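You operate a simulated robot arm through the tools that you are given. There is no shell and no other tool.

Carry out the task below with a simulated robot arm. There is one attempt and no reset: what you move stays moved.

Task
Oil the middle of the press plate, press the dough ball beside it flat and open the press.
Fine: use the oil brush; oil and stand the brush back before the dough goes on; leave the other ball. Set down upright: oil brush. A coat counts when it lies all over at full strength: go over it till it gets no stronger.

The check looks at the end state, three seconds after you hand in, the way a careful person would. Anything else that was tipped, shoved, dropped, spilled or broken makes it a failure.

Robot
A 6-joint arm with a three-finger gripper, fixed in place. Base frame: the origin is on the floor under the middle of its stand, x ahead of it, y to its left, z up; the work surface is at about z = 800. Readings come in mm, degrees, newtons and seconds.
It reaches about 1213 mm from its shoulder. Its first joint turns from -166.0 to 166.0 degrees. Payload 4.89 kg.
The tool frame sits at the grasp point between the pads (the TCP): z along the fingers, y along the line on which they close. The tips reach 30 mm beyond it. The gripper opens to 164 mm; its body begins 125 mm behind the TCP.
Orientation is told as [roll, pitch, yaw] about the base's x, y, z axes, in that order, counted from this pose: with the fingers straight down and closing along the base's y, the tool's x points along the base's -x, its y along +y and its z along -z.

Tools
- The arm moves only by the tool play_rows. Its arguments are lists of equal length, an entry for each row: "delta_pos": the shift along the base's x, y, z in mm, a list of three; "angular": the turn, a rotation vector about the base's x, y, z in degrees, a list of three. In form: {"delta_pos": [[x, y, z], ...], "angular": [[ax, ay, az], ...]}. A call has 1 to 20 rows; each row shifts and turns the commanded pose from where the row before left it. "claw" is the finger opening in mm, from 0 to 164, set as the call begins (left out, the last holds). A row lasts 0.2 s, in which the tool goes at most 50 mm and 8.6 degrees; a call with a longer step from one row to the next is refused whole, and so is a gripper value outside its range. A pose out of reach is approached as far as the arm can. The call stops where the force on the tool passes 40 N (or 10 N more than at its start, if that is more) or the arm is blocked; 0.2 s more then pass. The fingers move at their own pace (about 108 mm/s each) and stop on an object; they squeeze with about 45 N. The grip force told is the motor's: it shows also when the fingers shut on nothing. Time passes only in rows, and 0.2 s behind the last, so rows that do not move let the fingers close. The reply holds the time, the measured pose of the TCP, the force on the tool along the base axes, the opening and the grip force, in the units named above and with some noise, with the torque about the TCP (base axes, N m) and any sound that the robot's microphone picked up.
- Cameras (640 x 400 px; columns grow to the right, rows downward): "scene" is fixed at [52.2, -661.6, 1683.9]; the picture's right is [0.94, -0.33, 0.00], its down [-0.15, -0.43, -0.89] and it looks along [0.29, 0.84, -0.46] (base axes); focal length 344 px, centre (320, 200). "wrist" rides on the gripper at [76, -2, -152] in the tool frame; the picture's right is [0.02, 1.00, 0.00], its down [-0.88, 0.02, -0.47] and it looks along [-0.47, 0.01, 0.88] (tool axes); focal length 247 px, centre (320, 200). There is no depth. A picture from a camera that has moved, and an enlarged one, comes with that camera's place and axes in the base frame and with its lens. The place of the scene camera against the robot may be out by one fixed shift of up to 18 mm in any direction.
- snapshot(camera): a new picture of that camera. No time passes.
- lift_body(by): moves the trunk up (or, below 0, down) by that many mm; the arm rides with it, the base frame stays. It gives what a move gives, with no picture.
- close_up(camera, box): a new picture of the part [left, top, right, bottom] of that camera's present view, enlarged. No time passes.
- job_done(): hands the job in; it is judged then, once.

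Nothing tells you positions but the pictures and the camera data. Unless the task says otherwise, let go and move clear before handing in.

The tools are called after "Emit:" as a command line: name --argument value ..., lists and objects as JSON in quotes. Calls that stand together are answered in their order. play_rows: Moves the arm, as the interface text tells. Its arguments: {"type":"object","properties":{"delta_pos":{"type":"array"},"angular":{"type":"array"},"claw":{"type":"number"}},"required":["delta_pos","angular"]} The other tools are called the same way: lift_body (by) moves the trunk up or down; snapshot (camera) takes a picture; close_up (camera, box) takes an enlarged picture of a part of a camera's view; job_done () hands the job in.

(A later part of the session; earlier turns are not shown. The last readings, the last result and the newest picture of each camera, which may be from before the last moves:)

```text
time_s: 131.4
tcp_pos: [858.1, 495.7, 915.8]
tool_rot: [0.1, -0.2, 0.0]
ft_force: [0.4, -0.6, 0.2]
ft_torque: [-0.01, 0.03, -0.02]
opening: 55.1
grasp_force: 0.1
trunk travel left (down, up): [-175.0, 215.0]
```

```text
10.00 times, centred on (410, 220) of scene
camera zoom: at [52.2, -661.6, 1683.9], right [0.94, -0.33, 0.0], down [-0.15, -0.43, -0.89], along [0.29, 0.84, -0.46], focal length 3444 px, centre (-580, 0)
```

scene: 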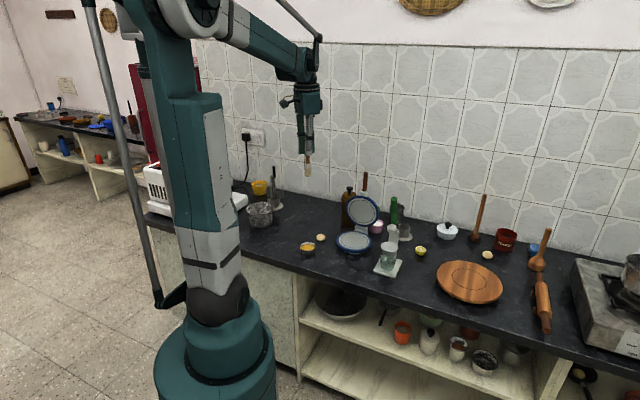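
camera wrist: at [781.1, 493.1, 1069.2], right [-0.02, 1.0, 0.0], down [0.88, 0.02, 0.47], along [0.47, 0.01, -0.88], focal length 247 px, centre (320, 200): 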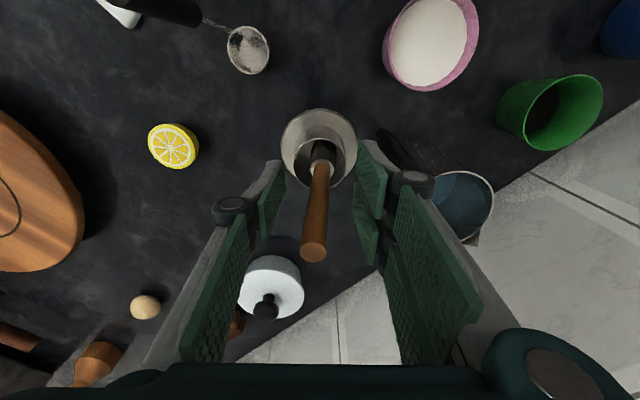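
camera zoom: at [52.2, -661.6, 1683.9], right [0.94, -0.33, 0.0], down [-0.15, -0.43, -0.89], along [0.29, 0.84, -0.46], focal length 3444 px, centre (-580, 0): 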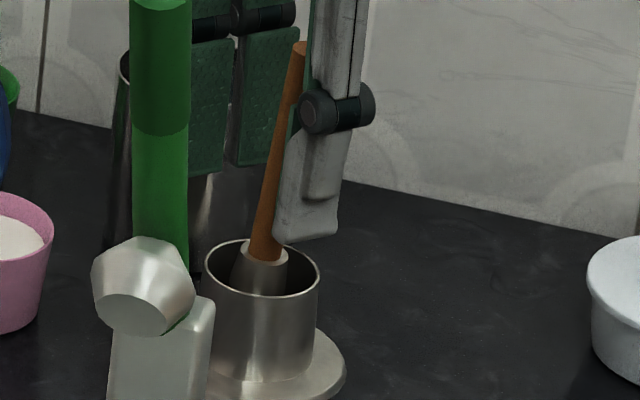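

The lean is only a few degrees (it appears similar to how it stood at the start). Rising straight up, clear of the handle.

Emit:
play_rows --delta_pos '[[0, 0, 15], [0, 0, 25], [0, 0, 40], [0, 0, 45], [0, 0, 45], [0, 0, 45], [0, 0, 45], [0, 0, 0]]' --angular '[[0, 0, 0], [0, 0, 0], [0, 0, 0], [0, 0, 0], [0, 0, 0], [0, 0, 0], [0, 0, 0], [0, 0, 0]]'

Emit:
close_up --camera "scene" --box '[330, 170, 450, 270]'

Emit:
close_up --camera "wrist" --box '[260, 60, 380, 180]'

```text
time_s: 133.2
tcp_pos: [856.1, 494.2, 1175.4]
tool_rot: [0.1, -0.1, 0.0]
ft_force: [-0.2, 0.6, 0.6]
ft_torque: [0.04, -0.09, 0.03]
opening: 55.0
grasp_force: 0.1
trunk travel left (down, up): [-175.0, 215.0]
```

```text
4.00 times, centred on (390, 220) of scene
camera zoom: at [52.2, -661.6, 1683.9], right [0.94, -0.33, 0.0], down [-0.15, -0.43, -0.89], along [0.29, 0.84, -0.46], focal length 1378 px, centre (40, 120)
```

zoom: 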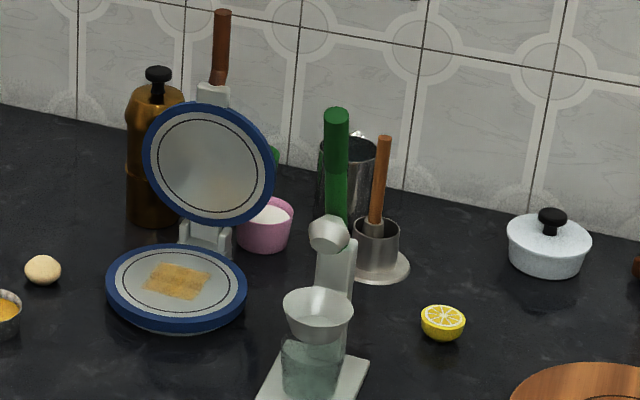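

```text
3.33 times, centred on (320, 120) of wrist
camera zoom: at [779.3, 492.0, 1328.6], right [-0.02, 1.0, 0.0], down [0.88, 0.02, 0.47], along [0.47, 0.01, -0.88], focal length 823 px, centre (320, 467)
```

zoom: 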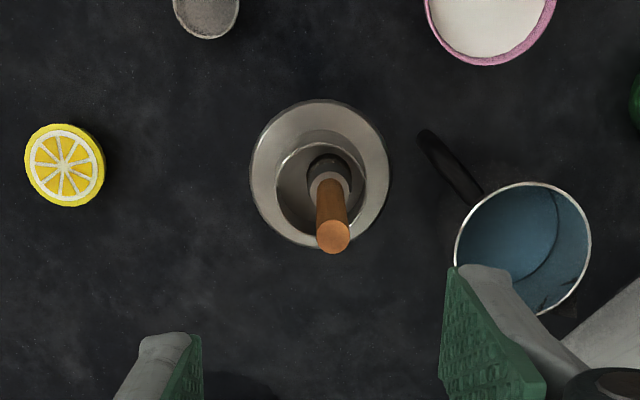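

The brush stands upright in its stand. Now for the dough ball at about (487, 590): travelling high, then descending over it with fingers at 80 mm.

Emit:
play_rows --delta_pos '[[0, 0, 45], [-41, 5, 0], [-41, 5, 0], [-41, 5, 0], [-41, 10, 0], [-41, 12, 0], [-41, 15, 0], [-41, 15, 0], [-41, 15, 0], [-41, 14, 0], [0, 0, -45], [0, 0, -45], [0, 0, -45], [0, 0, -45], [0, 0, -40], [0, 0, 0]]' --angular '[[0, 0, 0], [0, 0, 0], [0, 0, 0], [0, 0, 0], [0, 0, 0], [0, 0, 0], [0, 0, 0], [0, 0, 0], [0, 0, 0], [0, 0, 0], [0, 0, 0], [0, 0, 0], [0, 0, 0], [0, 0, 0], [0, 0, 0], [0, 0, 0]]' --claw 80

Emit:
snapshot --camera "wrist"

Emit:
close_up --camera "wrist" --box '[260, 80, 380, 200]'

```text
time_s: 136.6
tcp_pos: [490.4, 589.5, 999.9]
tool_rot: [0.1, -0.1, 0.0]
ft_force: [0.6, -0.2, -0.4]
ft_torque: [-0.04, 0.04, 0.04]
opening: 80.0
grasp_force: 0.0
trunk travel left (down, up): [-175.0, 215.0]
```

```text
taken
camera wrist: at [413.1, 588.5, 1152.2], right [-0.02, 1.0, 0.0], down [0.88, 0.02, 0.47], along [0.47, 0.01, -0.88], focal length 247 px, centre (320, 200)
```

wrist: 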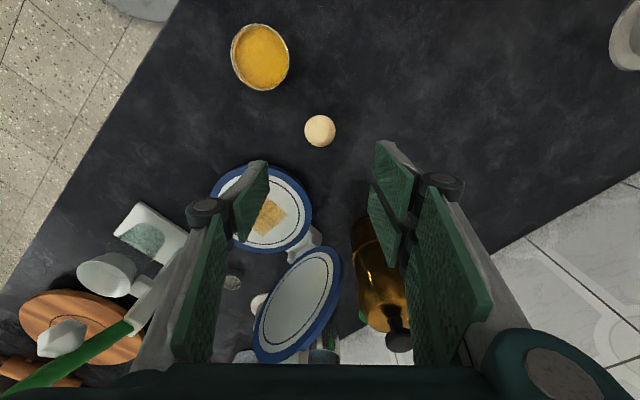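

```text
3.33 times, centred on (320, 140) of wrist
camera zoom: at [413.1, 588.5, 1152.2], right [-0.02, 1.0, 0.0], down [0.88, 0.02, 0.47], along [0.47, 0.01, -0.88], focal length 823 px, centre (320, 400)
```

zoom: 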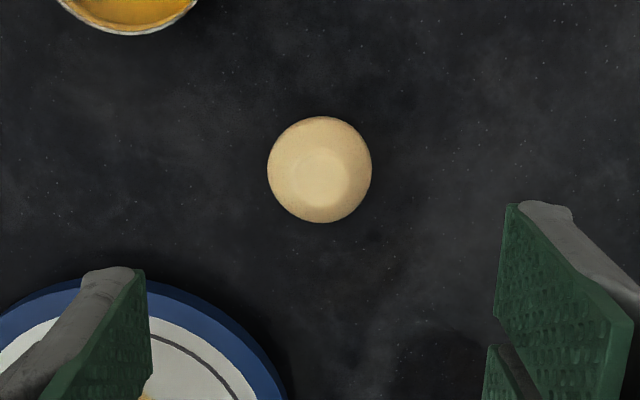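

Ball centre is at (487, 590), about 42 mm wide and 32 mm tall. Descending over it, tips stopping a few mm above the counter.

Emit:
play_rows --delta_pos '[[-3, 0.5, -40], [0, 0, -40], [0, 0, -30], [0, 0, -20], [0, 0, 0]]' --angular '[[0, 0, 0], [0, 0, 0], [0, 0, 0], [0, 0, 0], [0, 0, 0]]'

Emit:
snapshot --camera "wrist"

Emit:
close_up --camera "scene" --box '[290, 200, 370, 260]'

```text
time_s: 137.8
tcp_pos: [486.2, 590.2, 873.0]
tool_rot: [0.1, -0.1, 0.0]
ft_force: [1.0, 0.1, 0.2]
ft_torque: [-0.04, 0.05, 0.0]
opening: 80.1
grasp_force: 0.0
trunk travel left (down, up): [-175.0, 215.0]
```

```text
taken
camera wrist: at [408.9, 589.6, 1024.9], right [-0.02, 1.0, 0.0], down [0.88, 0.02, 0.47], along [0.47, 0.01, -0.88], focal length 247 px, centre (320, 200)
```

wrist: 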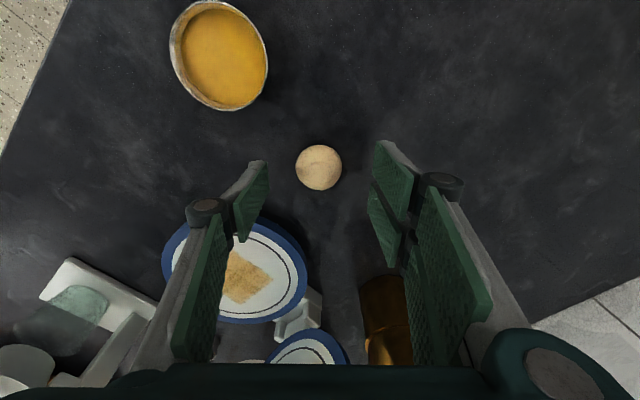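

```text
6.67 times, centred on (330, 230) of scene
camera zoom: at [52.2, -661.6, 1683.9], right [0.94, -0.33, 0.0], down [-0.15, -0.43, -0.89], along [0.29, 0.84, -0.46], focal length 2296 px, centre (253, 0)
```

zoom: 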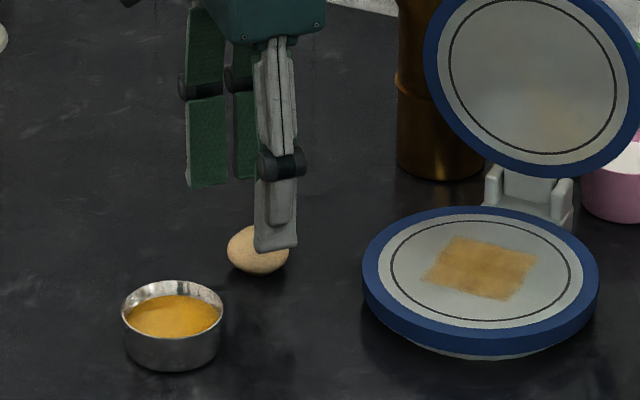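

Emit:
play_rows --delta_pos '[[0.5, 0, -20], [0, 0, -12], [0, 0, -6], [0, 0, 0]]' --angular '[[0, 0, 0], [0, 0, 0], [0, 0, 0], [0, 0, 0]]'

Emit:
close_up --camera "scene" --box '[290, 200, 350, 260]'

```text
time_s: 138.8
tcp_pos: [486.0, 592.7, 833.1]
tool_rot: [0.2, -0.1, 0.0]
ft_force: [0.3, 0.0, -0.6]
ft_torque: [-0.03, -0.02, -0.03]
opening: 80.0
grasp_force: 0.0
trunk travel left (down, up): [-175.0, 215.0]
```

```text
6.67 times, centred on (320, 230) of scene
camera zoom: at [52.2, -661.6, 1683.9], right [0.94, -0.33, 0.0], down [-0.15, -0.43, -0.89], along [0.29, 0.84, -0.46], focal length 2296 px, centre (320, 0)
```

zoom: 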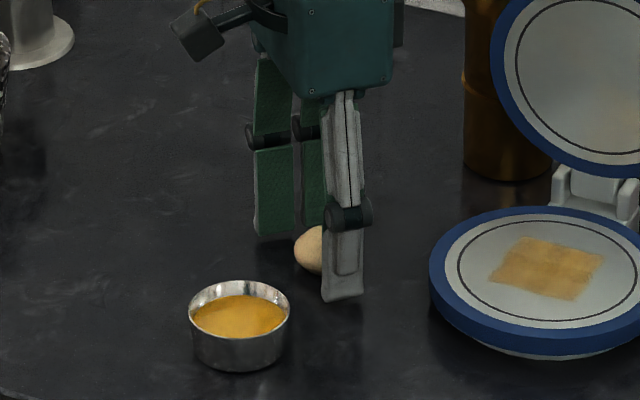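

Tips just above the counter, ball between them. Closing gently on the ball.

Emit:
play_rows --delta_pos '[[0, -1, 0], [0, 0, 0], [0, 0, 0], [0, 0, 0]]' --angular '[[0, 0, 0], [0, 0, 0], [0, 0, 0], [0, 0, 0]]' --claw 35

Emit:
close_up --camera "wrist" --box '[240, 100, 400, 240]'

Emit:
close_up --camera "scene" --box '[290, 200, 350, 260]'

```text
time_s: 139.8
tcp_pos: [487.2, 590.8, 832.2]
tool_rot: [0.2, -0.2, 0.0]
ft_force: [0.8, 1.4, 0.5]
ft_torque: [0.01, -0.02, -0.03]
opening: 46.6
grasp_force: 44.9
trunk travel left (down, up): [-175.0, 215.0]
```

```text
2.86 times, centred on (320, 170) of wrist
camera zoom: at [409.3, 588.6, 986.0], right [-0.02, 1.0, 0.0], down [0.88, 0.02, 0.47], along [0.47, 0.01, -0.88], focal length 706 px, centre (320, 286)
```

zoom: 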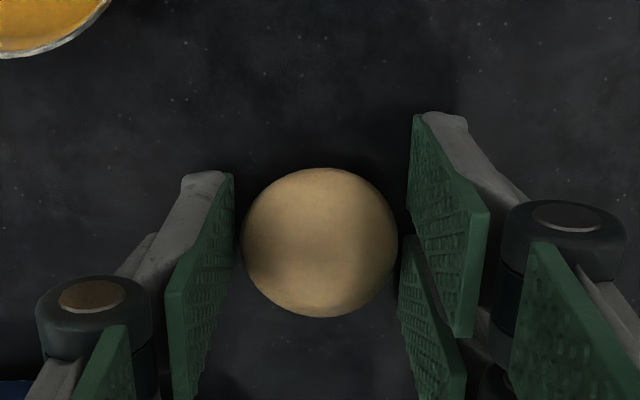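

```text
6.67 times, centred on (320, 230) of scene
camera zoom: at [52.2, -661.6, 1683.9], right [0.94, -0.33, 0.0], down [-0.15, -0.43, -0.89], along [0.29, 0.84, -0.46], focal length 2296 px, centre (320, 0)
```

zoom: 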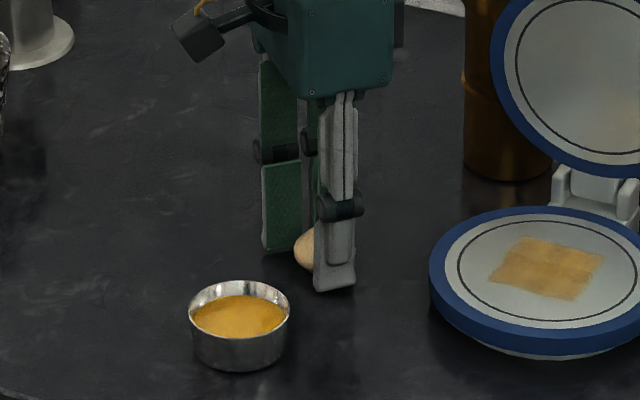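

Gripping at 46.6 mm with force. Lifting a little to check it holds.

Emit:
play_rows --delta_pos '[[0, 0, 10], [0, 0, 20], [0, 0, 30], [0, 0, 40], [0, 0, 0]]' --angular '[[0, 0, 0], [0, 0, 0], [0, 0, 0], [0, 0, 0], [0, 0, 0]]'

Emit:
close_up --camera "scene" --box '[280, 170, 400, 270]'

Emit:
snapshot --camera "wrist"

```text
time_s: 141.0
tcp_pos: [485.2, 592.8, 931.3]
tool_rot: [0.1, -0.1, 0.1]
ft_force: [-1.6, 0.6, -0.3]
ft_torque: [0.02, -0.03, 0.02]
opening: 34.9
grasp_force: 0.0
trunk travel left (down, up): [-175.0, 215.0]
```

```text
4.00 times, centred on (340, 220) of scene
camera zoom: at [52.2, -661.6, 1683.9], right [0.94, -0.33, 0.0], down [-0.15, -0.43, -0.89], along [0.29, 0.84, -0.46], focal length 1378 px, centre (240, 120)
```

zoom: 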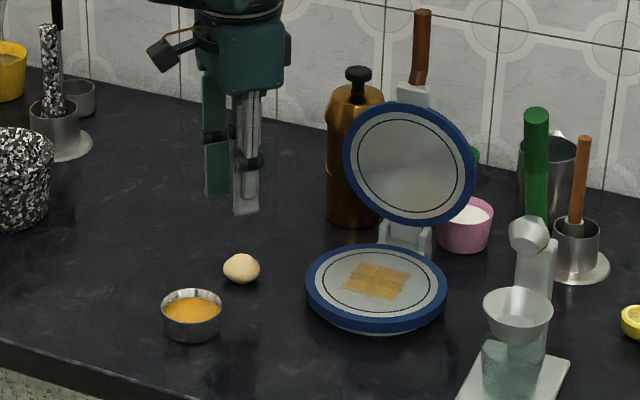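

```text
taken
camera wrist: at [408.5, 589.9, 1084.5], right [-0.02, 1.0, 0.0], down [0.88, 0.02, 0.47], along [0.47, 0.01, -0.88], focal length 247 px, centre (320, 200)
```

wrist: 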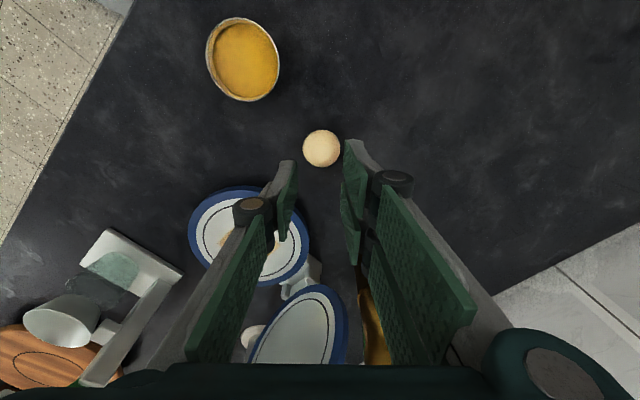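

The ball slipped out and stayed in place on the counter, shifted by a couple of mm. I'll try again, going a bit lower – feeling for the counter, then gripping from just above it.

Emit:
play_rows --delta_pos '[[0, 0, 0], [0, 0, 0], [0.5, 0, -30], [0, 0, -30], [0, 0, -20], [0, 0, -10], [0, 0, -6], [0, 0, 0]]' --angular '[[0, 0, 0], [0, 0, 0], [0, 0, 0], [0, 0, 0], [0, 0, 0], [0, 0, 0], [0, 0, 0], [0, 0, 0]]' --claw 75

Emit:
close_up --camera "wrist" --box '[240, 100, 400, 240]'

Emit:
close_up --camera "scene" --box '[300, 210, 350, 260]'

```text
time_s: 142.8
tcp_pos: [485.6, 591.8, 836.8]
tool_rot: [0.2, -0.2, 0.0]
ft_force: [1.5, 0.2, 0.7]
ft_torque: [-0.02, 0.0, 0.0]
opening: 74.7
grasp_force: 0.0
trunk travel left (down, up): [-175.0, 215.0]
```

```text
2.86 times, centred on (320, 170) of wrist
camera zoom: at [409.1, 590.2, 990.0], right [-0.02, 1.0, 0.0], down [0.88, 0.02, 0.47], along [0.47, 0.01, -0.88], focal length 706 px, centre (320, 286)
```

zoom: 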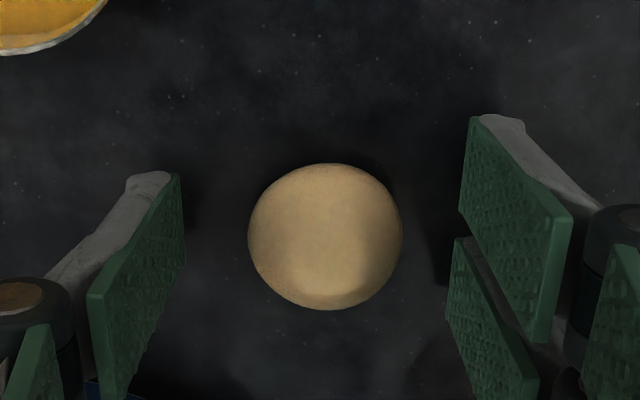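

```text
8.00 times, centred on (325, 235) of scene
camera zoom: at [52.2, -661.6, 1683.9], right [0.94, -0.33, 0.0], down [-0.15, -0.43, -0.89], along [0.29, 0.84, -0.46], focal length 2756 px, centre (280, -80)
```

zoom: 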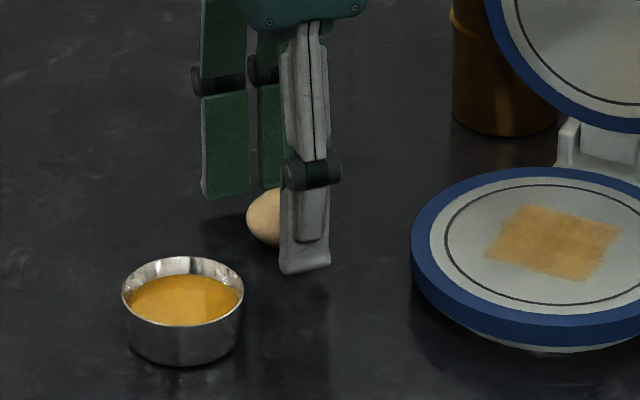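

Emit:
play_rows --delta_pos '[[1, 0.5, -2], [0, 0, -2], [0, 0, 0]]' --angular '[[0, 0, 0], [0, 0, 0], [0, 0, 0]]'

```text
time_s: 143.6
tcp_pos: [487.5, 591.9, 833.0]
tool_rot: [0.1, -0.1, 0.0]
ft_force: [0.5, 0.2, 0.0]
ft_torque: [0.0, 0.01, 0.0]
opening: 75.0
grasp_force: 0.1
trunk travel left (down, up): [-175.0, 215.0]
```

Emit:
play_rows --delta_pos '[[0, 0, -1.5], [0, 0, -1], [0, 0, 0]]' --angular '[[0, 0, 0], [0, 0, 0], [0, 0, 0]]'

```text
time_s: 144.4
tcp_pos: [487.5, 591.5, 829.3]
tool_rot: [0.1, -0.1, 0.1]
ft_force: [0.2, -0.3, -0.1]
ft_torque: [-0.03, 0.01, 0.0]
opening: 74.9
grasp_force: 0.1
trunk travel left (down, up): [-175.0, 215.0]
```

Emit:
play_rows --delta_pos '[[0, 0, -1], [0, 0, -1], [0, 0, 0]]' --angular '[[0, 0, 0], [0, 0, 0], [0, 0, 0]]'

```text
time_s: 145.2
tcp_pos: [486.9, 591.4, 828.2]
tool_rot: [0.1, -0.1, 0.0]
ft_force: [2.0, 2.1, 10.7]
ft_torque: [0.14, 0.02, -0.01]
opening: 75.3
grasp_force: 0.2
trunk travel left (down, up): [-175.0, 215.0]
```

Touched the counter at TCP z≈828. Raising about 1.2 mm and closing.

Emit:
play_rows --delta_pos '[[0, 0, 1.3], [0, 0, 0], [0, 0, 0], [0, 0, 0], [0, 0, 0], [0, 0, 0]]' --angular '[[0, 0, 0], [0, 0, 0], [0, 0, 0], [0, 0, 0], [0, 0, 0], [0, 0, 0]]' --claw 25

Emit:
close_up --camera "wrist" --box '[240, 100, 400, 240]'

Emit:
close_up --camera "scene" --box '[300, 210, 350, 260]'

```text
time_s: 146.6
tcp_pos: [487.9, 590.9, 829.7]
tool_rot: [0.1, -0.1, 0.0]
ft_force: [-2.1, -2.3, 6.0]
ft_torque: [-0.14, 0.08, 0.0]
opening: 46.5
grasp_force: 45.7
trunk travel left (down, up): [-175.0, 215.0]
```

```text
2.86 times, centred on (320, 170) of wrist
camera zoom: at [410.8, 589.2, 982.5], right [-0.02, 1.0, 0.0], down [0.88, 0.02, 0.47], along [0.47, 0.01, -0.88], focal length 706 px, centre (320, 286)
```

zoom: 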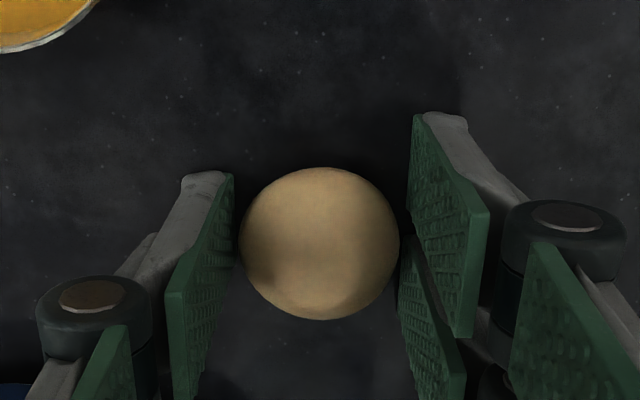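

```text
8.00 times, centred on (325, 235) of scene
camera zoom: at [52.2, -661.6, 1683.9], right [0.94, -0.33, 0.0], down [-0.15, -0.43, -0.89], along [0.29, 0.84, -0.46], focal length 2756 px, centre (280, -80)
```

zoom: 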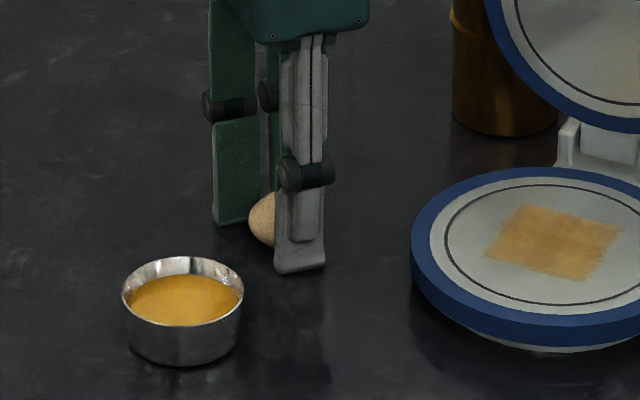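

Emit:
play_rows --delta_pos '[[0, 0, 2], [0, 0, 2], [0, 0, 3], [0, 0, 3], [0, 0, 0]]' --angular '[[0, 0, 0], [0, 0, 0], [0, 0, 0], [0, 0, 0], [0, 0, 0]]'

Emit:
close_up --camera "scene" --box '[300, 210, 350, 260]'

```text
time_s: 147.8
tcp_pos: [486.0, 592.0, 839.8]
tool_rot: [0.1, -0.2, 0.0]
ft_force: [0.7, -0.6, -0.3]
ft_torque: [0.01, 0.02, 0.01]
opening: 46.5
grasp_force: 44.7
trunk travel left (down, up): [-175.0, 215.0]
```

```text
8.00 times, centred on (325, 235) of scene
camera zoom: at [52.2, -661.6, 1683.9], right [0.94, -0.33, 0.0], down [-0.15, -0.43, -0.89], along [0.29, 0.84, -0.46], focal length 2756 px, centre (280, -80)
```

zoom: 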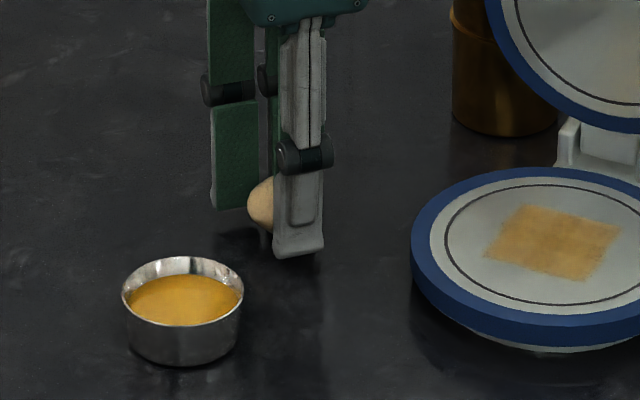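

It's holding this time. Lifting slowly higher.

Emit:
play_rows --delta_pos '[[0, 0, 5], [0, 0, 8], [0, 0, 10], [0, 0, 12], [0, 0, 15], [0, 0, 15], [0, 0, 15], [0, 0, 0]]' --angular '[[0, 0, 0], [0, 0, 0], [0, 0, 0], [0, 0, 0], [0, 0, 0], [0, 0, 0], [0, 0, 0], [0, 0, 0]]'

Emit:
close_up --camera "scene" --box '[290, 180, 360, 260]'

Emit:
snapshot --camera "wrist"

```text
time_s: 149.6
tcp_pos: [486.3, 591.9, 920.6]
tool_rot: [0.0, -0.1, 0.0]
ft_force: [0.1, -0.1, -0.3]
ft_torque: [0.0, 0.01, 0.0]
opening: 46.7
grasp_force: 44.5
trunk travel left (down, up): [-175.0, 215.0]
```

```text
5.00 times, centred on (325, 220) of scene
camera zoom: at [52.2, -661.6, 1683.9], right [0.94, -0.33, 0.0], down [-0.15, -0.43, -0.89], along [0.29, 0.84, -0.46], focal length 1722 px, centre (295, 100)
```

zoom: 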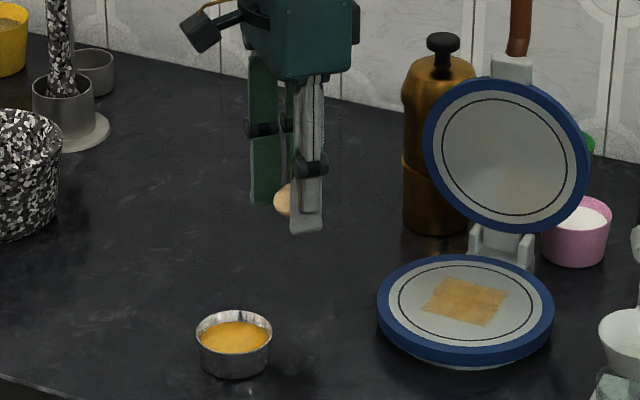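

```text
taken
camera wrist: at [410.0, 590.6, 1073.1], right [-0.02, 1.0, 0.0], down [0.88, 0.02, 0.47], along [0.47, 0.01, -0.88], focal length 247 px, centre (320, 200)
```

wrist: 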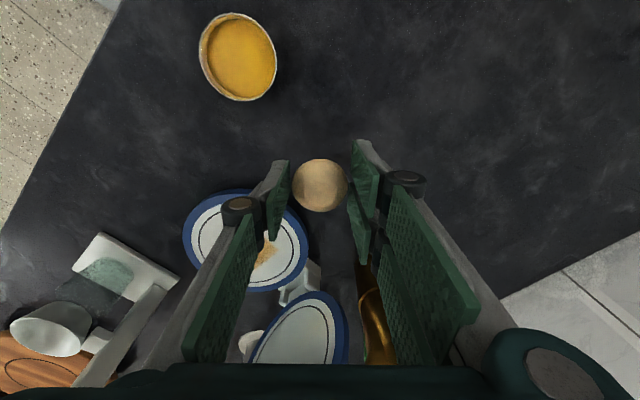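

Ball securely held. Now yaw to align with the press and hover in front of the plate to judge alignment (hand vertical).

Emit:
play_rows --delta_pos '[[0, 0, 5], [0, 0, 5], [0, 0, 0], [0, 0, 0], [0, 0, 0], [0, 0, 0], [16, -26, 0], [16, -26, 0], [16, -26, 0], [16, -26, 0], [16, -26, 0], [0, 0, 0]]' --angular '[[0, 0, 7.2], [0, 0, 7.2], [0, 0, 7.2], [0, 0, 7.2], [0, 0, 7.2], [0, 0, 7.2], [0, 0, 0], [0, 0, 0], [0, 0, 0], [0, 0, 0], [0, 0, 0], [0, 0, 0]]'

Emit:
snapshot --camera "wrist"

Emit:
close_up --camera "scene" --box '[290, 150, 410, 270]'

```text
time_s: 152.2
tcp_pos: [567.4, 461.7, 931.6]
tool_rot: [0.1, -0.1, 43.2]
ft_force: [-0.2, 1.2, -1.2]
ft_torque: [0.0, 0.0, 0.03]
opening: 46.7
grasp_force: 44.9
trunk travel left (down, up): [-175.0, 215.0]
```

```text
taken
camera wrist: at [512.4, 407.6, 1084.3], right [-0.7, 0.71, 0.0], down [0.63, 0.62, 0.47], along [0.34, 0.33, -0.88], focal length 247 px, centre (320, 200)
```

wrist: 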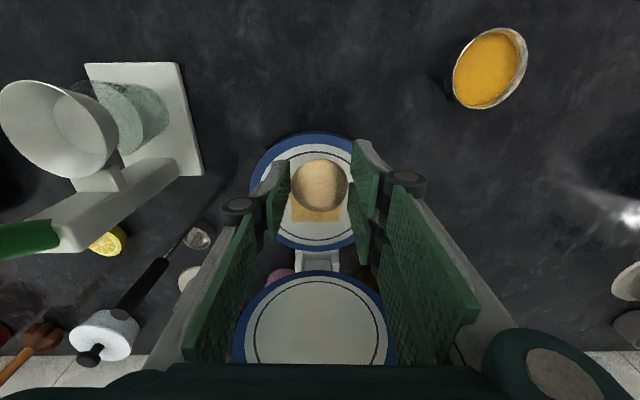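

```text
3.33 times, centred on (350, 210) of scene
camera zoom: at [52.2, -661.6, 1683.9], right [0.94, -0.33, 0.0], down [-0.15, -0.43, -0.89], along [0.29, 0.84, -0.46], focal length 1148 px, centre (220, 167)
```

zoom: 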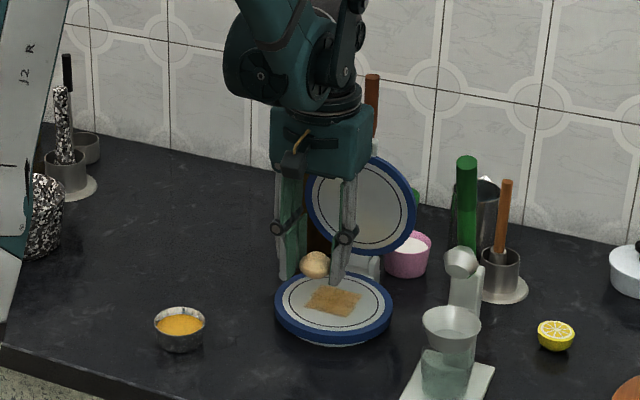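

Emit:
close_up --camera "wrist" --box '[240, 120, 400, 280]'

```text
2.50 times, centred on (320, 200) of wrist
camera zoom: at [512.4, 407.6, 1084.3], right [-0.7, 0.71, 0.0], down [0.63, 0.62, 0.47], along [0.34, 0.33, -0.88], focal length 617 px, centre (320, 200)
```

zoom: 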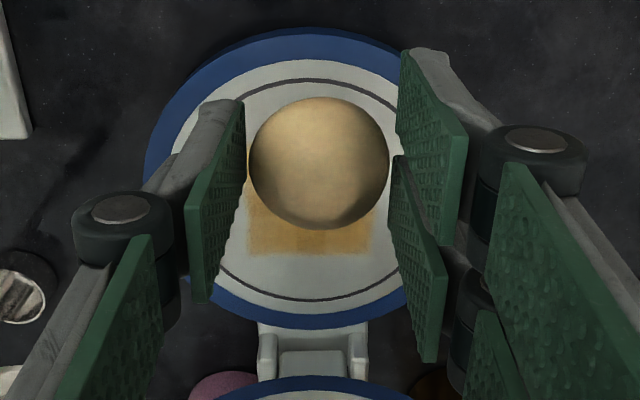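

The plate's oiled square is 61 mm ahead and 3 mm to the left of the ball. The lid stays about 90 mm behind the plate centre, so a vertical hand clears it. Moving over the centre and lowering.

Emit:
play_rows --delta_pos '[[15.6, 13.1, 0], [15.6, 13.1, 0], [15.5, 13.1, 0], [0, 0, -20], [0, 0, -20], [0, 0, -15], [0, 0, -8], [0, 0, 0]]' --angular '[[0, 0, 0], [0, 0, 0], [0, 0, 0], [0, 0, 0], [0, 0, 0], [0, 0, 0], [0, 0, 0], [0, 0, 0]]'

Emit:
close_up --camera "wrist" --box '[240, 100, 400, 260]'

Emit:
close_up --camera "scene" --box '[300, 160, 400, 260]'

```text
time_s: 154.0
tcp_pos: [614.0, 500.1, 867.9]
tool_rot: [0.1, 0.0, 43.2]
ft_force: [-0.6, 0.5, -1.3]
ft_torque: [-0.01, 0.0, -0.02]
opening: 46.5
grasp_force: 45.3
trunk travel left (down, up): [-175.0, 215.0]
```

```text
2.50 times, centred on (320, 180) of wrist
camera zoom: at [559.3, 445.2, 1020.7], right [-0.7, 0.71, 0.0], down [0.63, 0.62, 0.47], along [0.34, 0.33, -0.88], focal length 617 px, centre (320, 250)
```

zoom: 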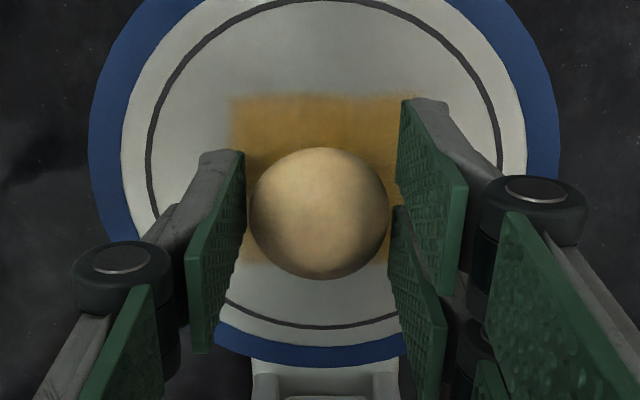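

```text
4.00 times, centred on (350, 210) of scene
camera zoom: at [52.2, -661.6, 1683.9], right [0.94, -0.33, 0.0], down [-0.15, -0.43, -0.89], along [0.29, 0.84, -0.46], focal length 1378 px, centre (200, 160)
```

zoom: 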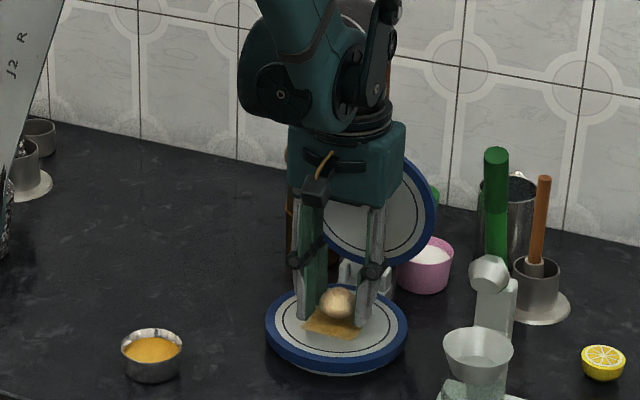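

Ball is within 2 mm of the centre. Lowering the last few mm until it touches.

Emit:
play_rows --delta_pos '[[0, 2, -4], [0, 0, -2], [0, 0, -1], [0, 0, 0]]' --angular '[[0, 0, 0], [0, 0, 0], [0, 0, 0], [0, 0, 0]]'

```text
time_s: 155.0
tcp_pos: [614.3, 501.7, 858.8]
tool_rot: [0.1, -0.1, 43.1]
ft_force: [0.1, -0.7, 0.4]
ft_torque: [0.0, 0.01, 0.0]
opening: 46.8
grasp_force: 45.1
trunk travel left (down, up): [-175.0, 215.0]
```

Emit:
play_rows --delta_pos '[[0, 0, -0.8], [0, 0, -0.7], [0, 0, 0]]' --angular '[[0, 0, 0], [0, 0, 0], [0, 0, 0]]'

Emit:
close_up --camera "scene" --box '[330, 210, 380, 260]'

```text
time_s: 155.8
tcp_pos: [614.3, 501.9, 856.8]
tool_rot: [0.1, -0.2, 43.3]
ft_force: [-0.5, -0.7, -0.1]
ft_torque: [0.04, -0.02, -0.02]
opening: 46.3
grasp_force: 45.1
trunk travel left (down, up): [-175.0, 215.0]
```

```text
8.00 times, centred on (355, 235) of scene
camera zoom: at [52.2, -661.6, 1683.9], right [0.94, -0.33, 0.0], down [-0.15, -0.43, -0.89], along [0.29, 0.84, -0.46], focal length 2756 px, centre (40, -80)
```

zoom: 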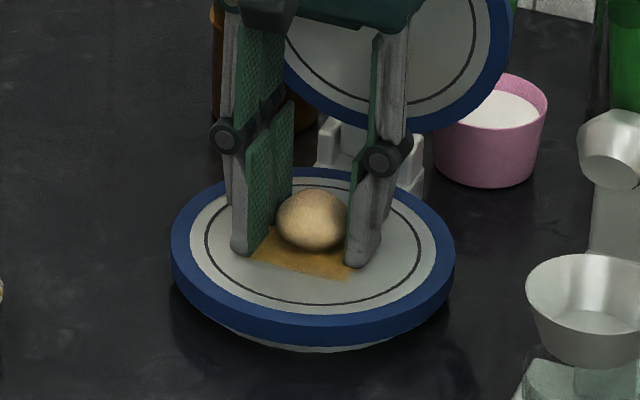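

Emit:
play_rows --delta_pos '[[0, 0, -0.8], [0, 0, 0]]' --angular '[[0, 0, 0], [0, 0, 0]]'

```text
time_s: 156.4
tcp_pos: [614.0, 502.1, 856.4]
tool_rot: [0.1, -0.2, 43.2]
ft_force: [-0.2, 0.3, -0.3]
ft_torque: [0.01, -0.01, -0.02]
opening: 46.6
grasp_force: 44.6
trunk travel left (down, up): [-175.0, 215.0]
```

Emit:
play_rows --delta_pos '[[0, 0, -0.8], [0, 0, 0]]' --angular '[[0, 0, 0], [0, 0, 0]]'

```text
time_s: 157.0
tcp_pos: [613.1, 502.0, 856.3]
tool_rot: [0.0, -0.2, 43.2]
ft_force: [0.6, -1.8, 13.5]
ft_torque: [-0.17, -0.09, 0.0]
opening: 46.6
grasp_force: 44.9
trunk travel left (down, up): [-175.0, 215.0]
```

Contact. Easing off half a mm and opening the fingers.

Emit:
play_rows --delta_pos '[[0, 0, 0.6], [0, 0, 0]]' --angular '[[0, 0, 0], [0, 0, 0]]'

Emit:
play_rows --delta_pos '[[0, 0, 0], [0, 0, 0], [0, 0, 0], [0, 0, 0]]' --angular '[[0, 0, 0], [0, 0, 0], [0, 0, 0], [0, 0, 0]]' --claw 85

Emit:
close_up --camera "scene" --box '[330, 210, 380, 260]'

Emit:
close_up --camera "wrist" --box '[220, 80, 420, 280]'

```text
time_s: 157.6
tcp_pos: [613.9, 502.1, 855.2]
tool_rot: [0.0, -0.1, 43.2]
ft_force: [1.5, -4.4, 9.5]
ft_torque: [-0.2, -0.11, -0.02]
opening: 46.6
grasp_force: 44.9
trunk travel left (down, up): [-175.0, 215.0]
```

```text
time_s: 158.6
tcp_pos: [613.4, 502.5, 855.4]
tool_rot: [0.2, -0.1, 43.2]
ft_force: [-0.6, 0.4, -0.2]
ft_torque: [-0.03, 0.01, -0.02]
opening: 84.9
grasp_force: 0.0
trunk travel left (down, up): [-175.0, 215.0]
```

```text
8.00 times, centred on (355, 235) of scene
camera zoom: at [52.2, -661.6, 1683.9], right [0.94, -0.33, 0.0], down [-0.15, -0.43, -0.89], along [0.29, 0.84, -0.46], focal length 2756 px, centre (40, -80)
```

zoom: 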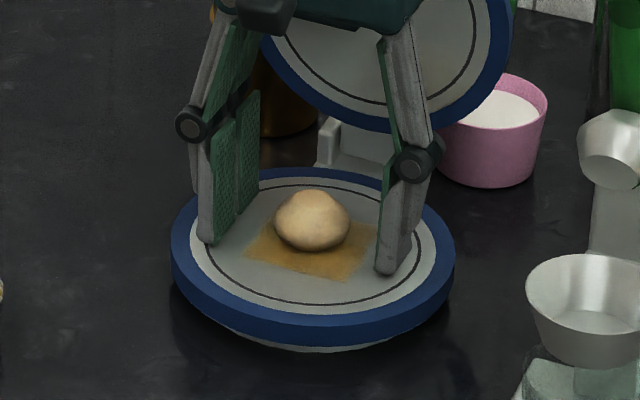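

```text
2.00 times, centred on (320, 180) of wrist
camera zoom: at [558.8, 449.3, 1008.2], right [-0.7, 0.71, 0.0], down [0.63, 0.62, 0.47], along [0.34, 0.33, -0.88], focal length 494 px, centre (320, 240)
```

zoom: 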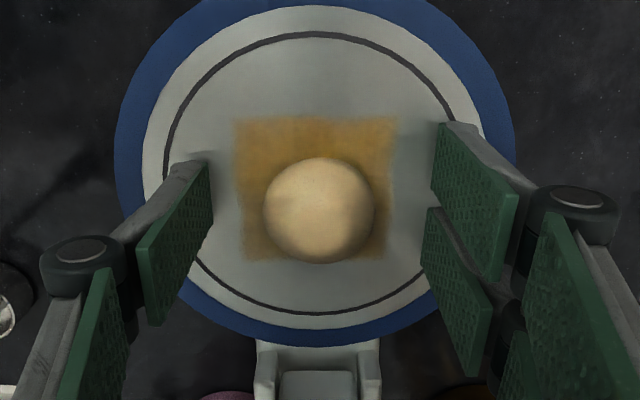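

The ball sits centred on the oiled square. Rising straight up, then backing off toward the front to measure the lid handle.

Emit:
play_rows --delta_pos '[[0, 0, 15], [0, 0, 30], [0, 0, 40], [0, 0, 40], [-15, -14, 40], [-25, -23, 45], [-25, -23, 45], [-10, -9, 40], [0, 0, 0]]' --angular '[[0, 0, 0], [0, 0, 0], [0, 0, 0], [0, 0, 0], [0, 0, 0], [0, 0, 0], [0, 0, 0], [0, 0, 0], [0, 0, 0]]'

Emit:
snapshot --camera "wrist"

Emit:
close_up --camera "wrist" --box '[240, 120, 400, 280]'

Emit:
close_up --camera "scene" --box '[310, 160, 410, 260]'

```text
refused: row 6 steps farther than a row can; nothing moved
```

```text
taken
camera wrist: at [558.8, 449.3, 1008.2], right [-0.7, 0.71, 0.0], down [0.63, 0.62, 0.47], along [0.34, 0.33, -0.88], focal length 247 px, centre (320, 200)
```

wrist: 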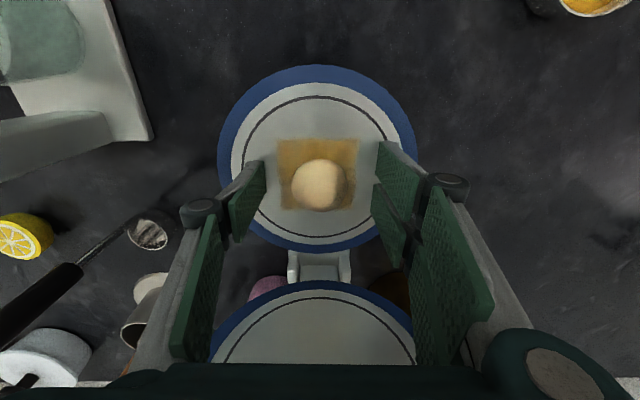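

```text
2.50 times, centred on (320, 200) of wrist
camera zoom: at [558.8, 449.3, 1008.2], right [-0.7, 0.71, 0.0], down [0.63, 0.62, 0.47], along [0.34, 0.33, -0.88], focal length 617 px, centre (320, 200)
```

zoom: 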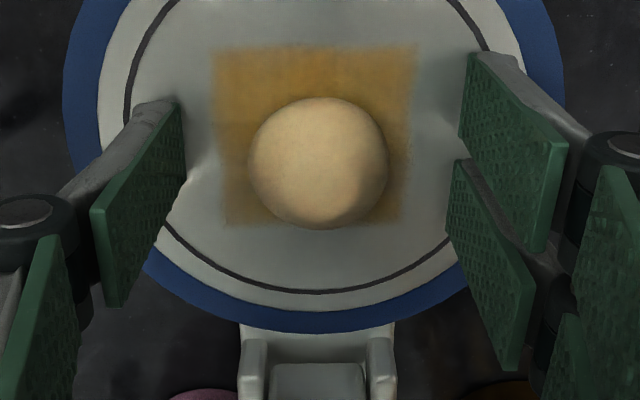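

```text
4.00 times, centred on (360, 210) of scene
camera zoom: at [52.2, -661.6, 1683.9], right [0.94, -0.33, 0.0], down [-0.15, -0.43, -0.89], along [0.29, 0.84, -0.46], focal length 1378 px, centre (160, 160)
```

zoom: 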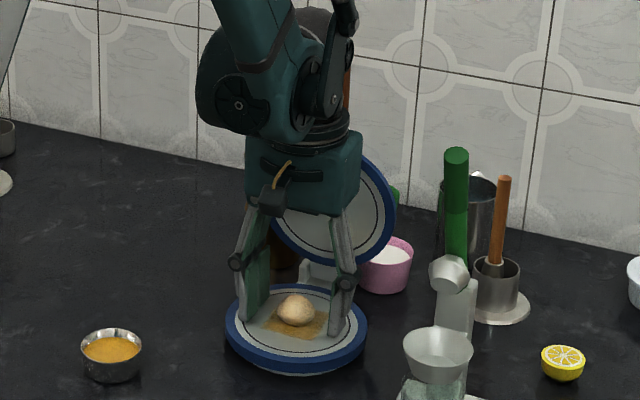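

A row exceeded the step limit; retrying with smaller steps.

Emit:
play_rows --delta_pos '[[0, 0, 15], [0, 0, 30], [0, 0, 40], [-10, -9, 40], [-15, -14, 40], [-18, -17, 40], [-18, -17, 40], [-15, -14, 40], [0, 0, 0]]' --angular '[[0, 0, 0], [0, 0, 0], [0, 0, 0], [0, 0, 0], [0, 0, 0], [0, 0, 0], [0, 0, 0], [0, 0, 0], [0, 0, 0]]'

Emit:
snapshot --camera "wrist"

Emit:
close_up --camera "wrist" --box '[240, 120, 400, 280]'

Emit:
close_up --camera "scene" --box '[310, 160, 410, 260]'

```text
time_s: 160.6
tcp_pos: [536.7, 428.4, 1142.2]
tool_rot: [0.0, -0.1, 43.3]
ft_force: [-1.4, -1.1, 0.9]
ft_torque: [0.09, -0.15, -0.01]
opening: 85.1
grasp_force: 0.0
trunk travel left (down, up): [-175.0, 215.0]
```

```text
taken
camera wrist: at [481.7, 375.1, 1294.5], right [-0.7, 0.71, 0.0], down [0.63, 0.62, 0.47], along [0.34, 0.33, -0.88], focal length 247 px, centre (320, 200)
```

wrist: 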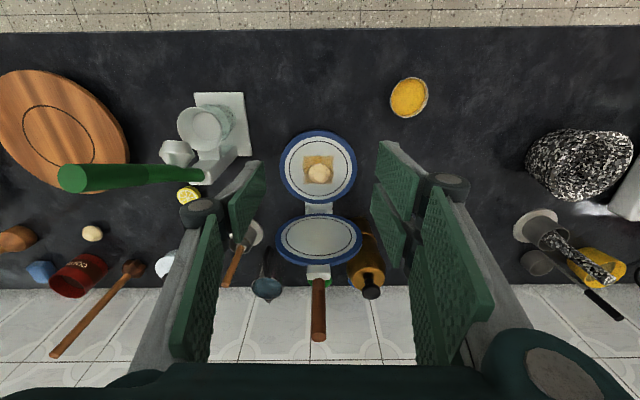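

```text
2.50 times, centred on (320, 200) of wrist
camera zoom: at [481.7, 375.1, 1294.5], right [-0.7, 0.71, 0.0], down [0.63, 0.62, 0.47], along [0.34, 0.33, -0.88], focal length 617 px, centre (320, 200)
```

zoom: 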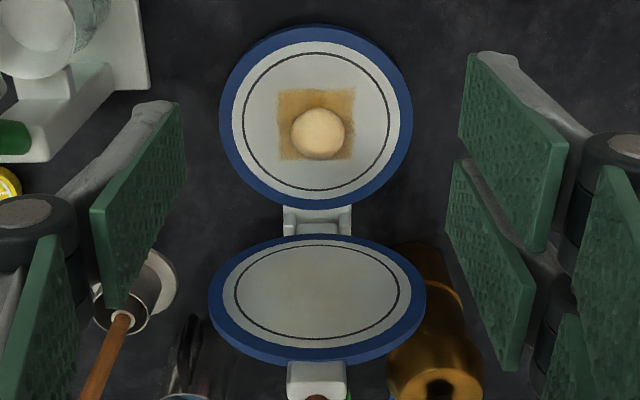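

```text
4.00 times, centred on (360, 210) of scene
camera zoom: at [52.2, -661.6, 1683.9], right [0.94, -0.33, 0.0], down [-0.15, -0.43, -0.89], along [0.29, 0.84, -0.46], focal length 1378 px, centre (160, 160)
```

zoom: 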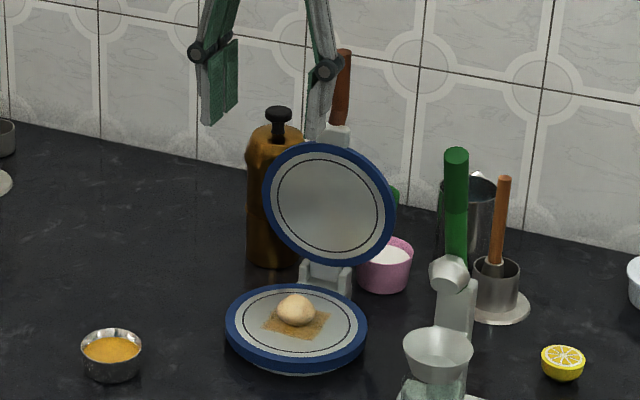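

I now have a straight-on view. I estimate the hinge at about 95 mm behind the plate centre (z≈840), the lid about vertical, and the handle spanning z≈1030–1114. I'll go above the handle to line up for a pinch grip (fingers closing along the hinge axis).

Emit:
play_rows --delta_pos '[[0, 0, 45], [0, 0, 35], [30, 27, 0], [30, 27, 0], [30, 27, 0], [30, 27, 0], [29, 26, 0], [0, 0, 0]]' --angular '[[0, 0, 0], [0, 0, 0], [0, 0, 0], [0, 0, 0], [0, 0, 0], [0, 0, 0], [0, 0, 0], [0, 0, 0]]' --claw 70

Emit:
snapshot --camera "wrist"

Emit:
close_up --camera "wrist" --box '[240, 80, 400, 240]'

Emit:
close_up --camera "scene" --box '[310, 110, 430, 230]'

```text
time_s: 162.4
tcp_pos: [687.7, 566.4, 1222.1]
tool_rot: [0.1, -0.1, 43.2]
ft_force: [0.7, 0.1, 0.0]
ft_torque: [-0.11, 0.12, 0.0]
opening: 70.5
grasp_force: 0.0
trunk travel left (down, up): [-175.0, 215.0]
```

```text
taken
camera wrist: at [632.3, 511.8, 1374.5], right [-0.7, 0.71, 0.0], down [0.63, 0.62, 0.47], along [0.34, 0.33, -0.88], focal length 247 px, centre (320, 200)
```

wrist: 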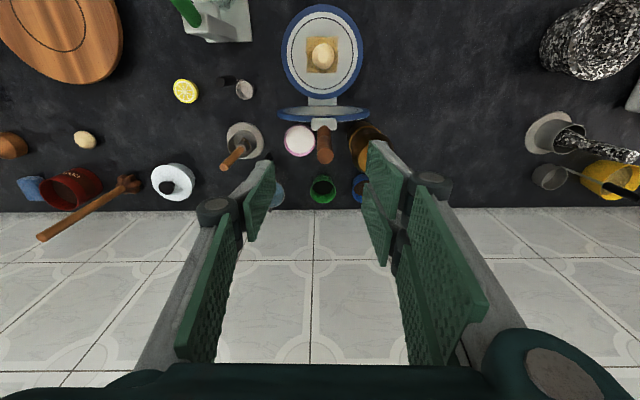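

```text
2.50 times, centred on (320, 160) of wrist
camera zoom: at [632.3, 511.8, 1374.5], right [-0.7, 0.71, 0.0], down [0.63, 0.62, 0.47], along [0.34, 0.33, -0.88], focal length 617 px, centre (320, 300)
```

zoom: 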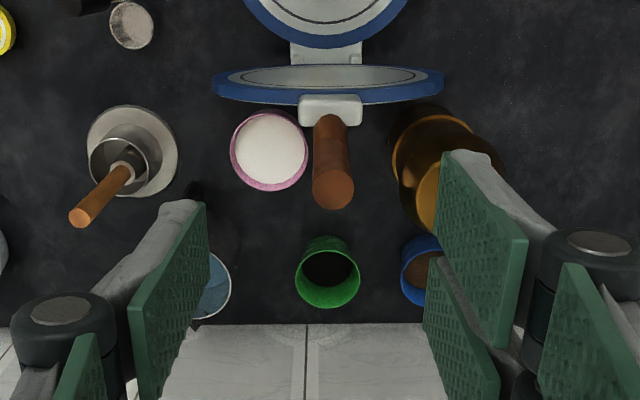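

```text
3.33 times, centred on (370, 170) of scene
camera zoom: at [52.2, -661.6, 1683.9], right [0.94, -0.33, 0.0], down [-0.15, -0.43, -0.89], along [0.29, 0.84, -0.46], focal length 1148 px, centre (153, 300)
```

zoom: 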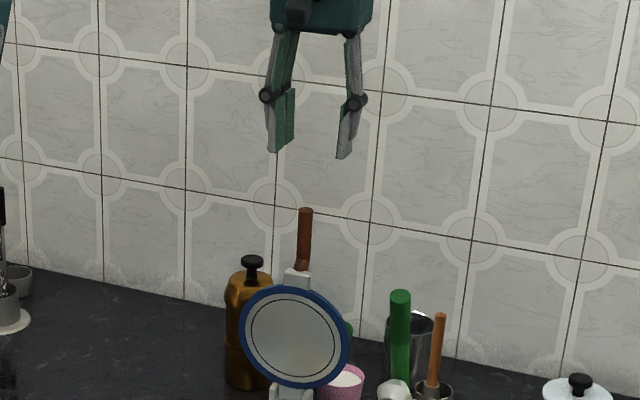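

The handle leans slightly back: tip about (s≈110, z≈1104). Correcting position by (+2.6, +7.9) and lowering to just above its tip.

Emit:
play_rows --delta_pos '[[2.6, 7.9, -20], [0, 0, -30], [0, 0, -22], [0, 0, 0]]' --angular '[[0, 0, 0], [0, 0, 0], [0, 0, 0], [0, 0, 0]]'

Emit:
close_up --camera "wrist" --box '[240, 80, 400, 240]'

Emit:
close_up --camera "scene" --box '[310, 110, 430, 230]'

```text
time_s: 163.4
tcp_pos: [690.8, 573.7, 1150.8]
tool_rot: [0.2, -0.1, 43.2]
ft_force: [0.5, -0.2, -0.3]
ft_torque: [-0.06, 0.04, 0.03]
opening: 70.1
grasp_force: 0.1
trunk travel left (down, up): [-175.0, 215.0]
```

```text
2.50 times, centred on (320, 160) of wrist
camera zoom: at [635.8, 520.4, 1303.1], right [-0.7, 0.71, 0.0], down [0.63, 0.62, 0.47], along [0.34, 0.33, -0.88], focal length 617 px, centre (320, 300)
```

zoom: 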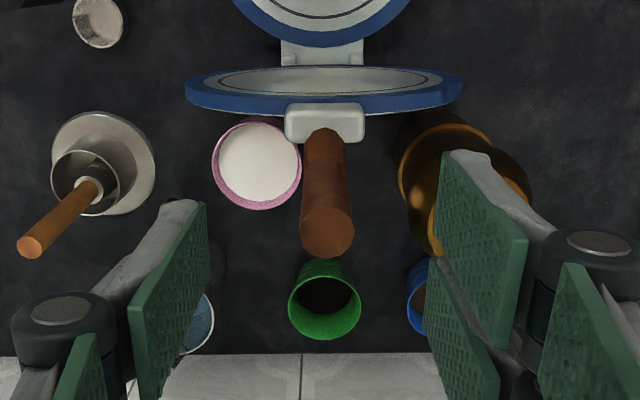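

```text
3.33 times, centred on (370, 170) of scene
camera zoom: at [52.2, -661.6, 1683.9], right [0.94, -0.33, 0.0], down [-0.15, -0.43, -0.89], along [0.29, 0.84, -0.46], focal length 1148 px, centre (153, 300)
```

zoom: 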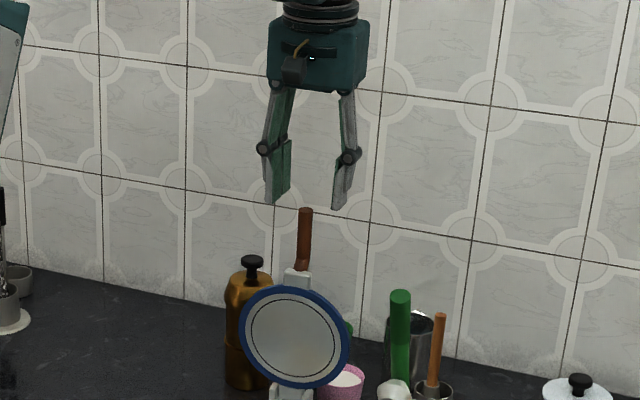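

Handle and fingers are aligned. Lowering to grip height (TCP z≈1080).

Emit:
play_rows --delta_pos '[[0, 0, -25], [0, 0, -25], [0, 0, -20], [0, 0, 0]]' --angular '[[0, 0, 0], [0, 0, 0], [0, 0, 0], [0, 0, 0]]'

Emit:
snapshot --camera "wrist"

Emit:
close_up --camera "scene" --box '[310, 130, 410, 230]'

```text
time_s: 164.4
tcp_pos: [687.5, 574.1, 1081.3]
tool_rot: [0.1, 0.0, 43.3]
ft_force: [0.0, 0.2, -0.3]
ft_torque: [-0.04, 0.07, 0.02]
opening: 69.8
grasp_force: 0.0
trunk travel left (down, up): [-175.0, 215.0]
```

```text
taken
camera wrist: at [633.1, 520.1, 1233.8], right [-0.7, 0.71, 0.0], down [0.63, 0.62, 0.47], along [0.34, 0.33, -0.88], focal length 247 px, centre (320, 200)
```

wrist: 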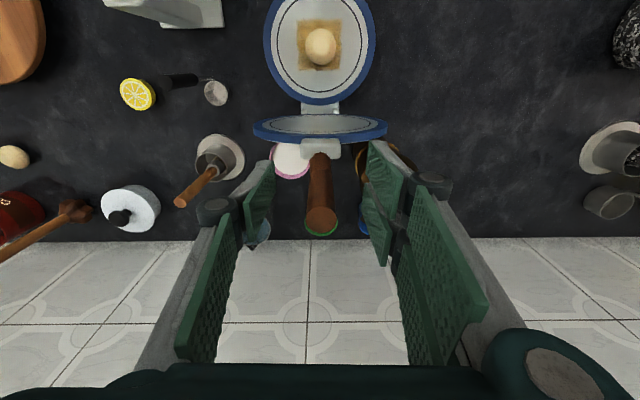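

```text
4.00 times, centred on (360, 180) of scene
camera zoom: at [52.2, -661.6, 1683.9], right [0.94, -0.33, 0.0], down [-0.15, -0.43, -0.89], along [0.29, 0.84, -0.46], focal length 1378 px, centre (160, 280)
```

zoom: 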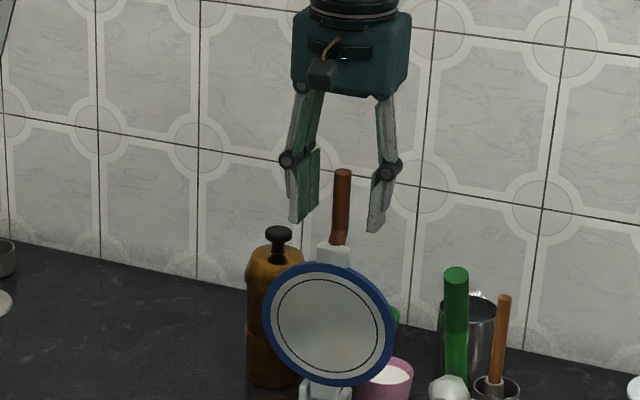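

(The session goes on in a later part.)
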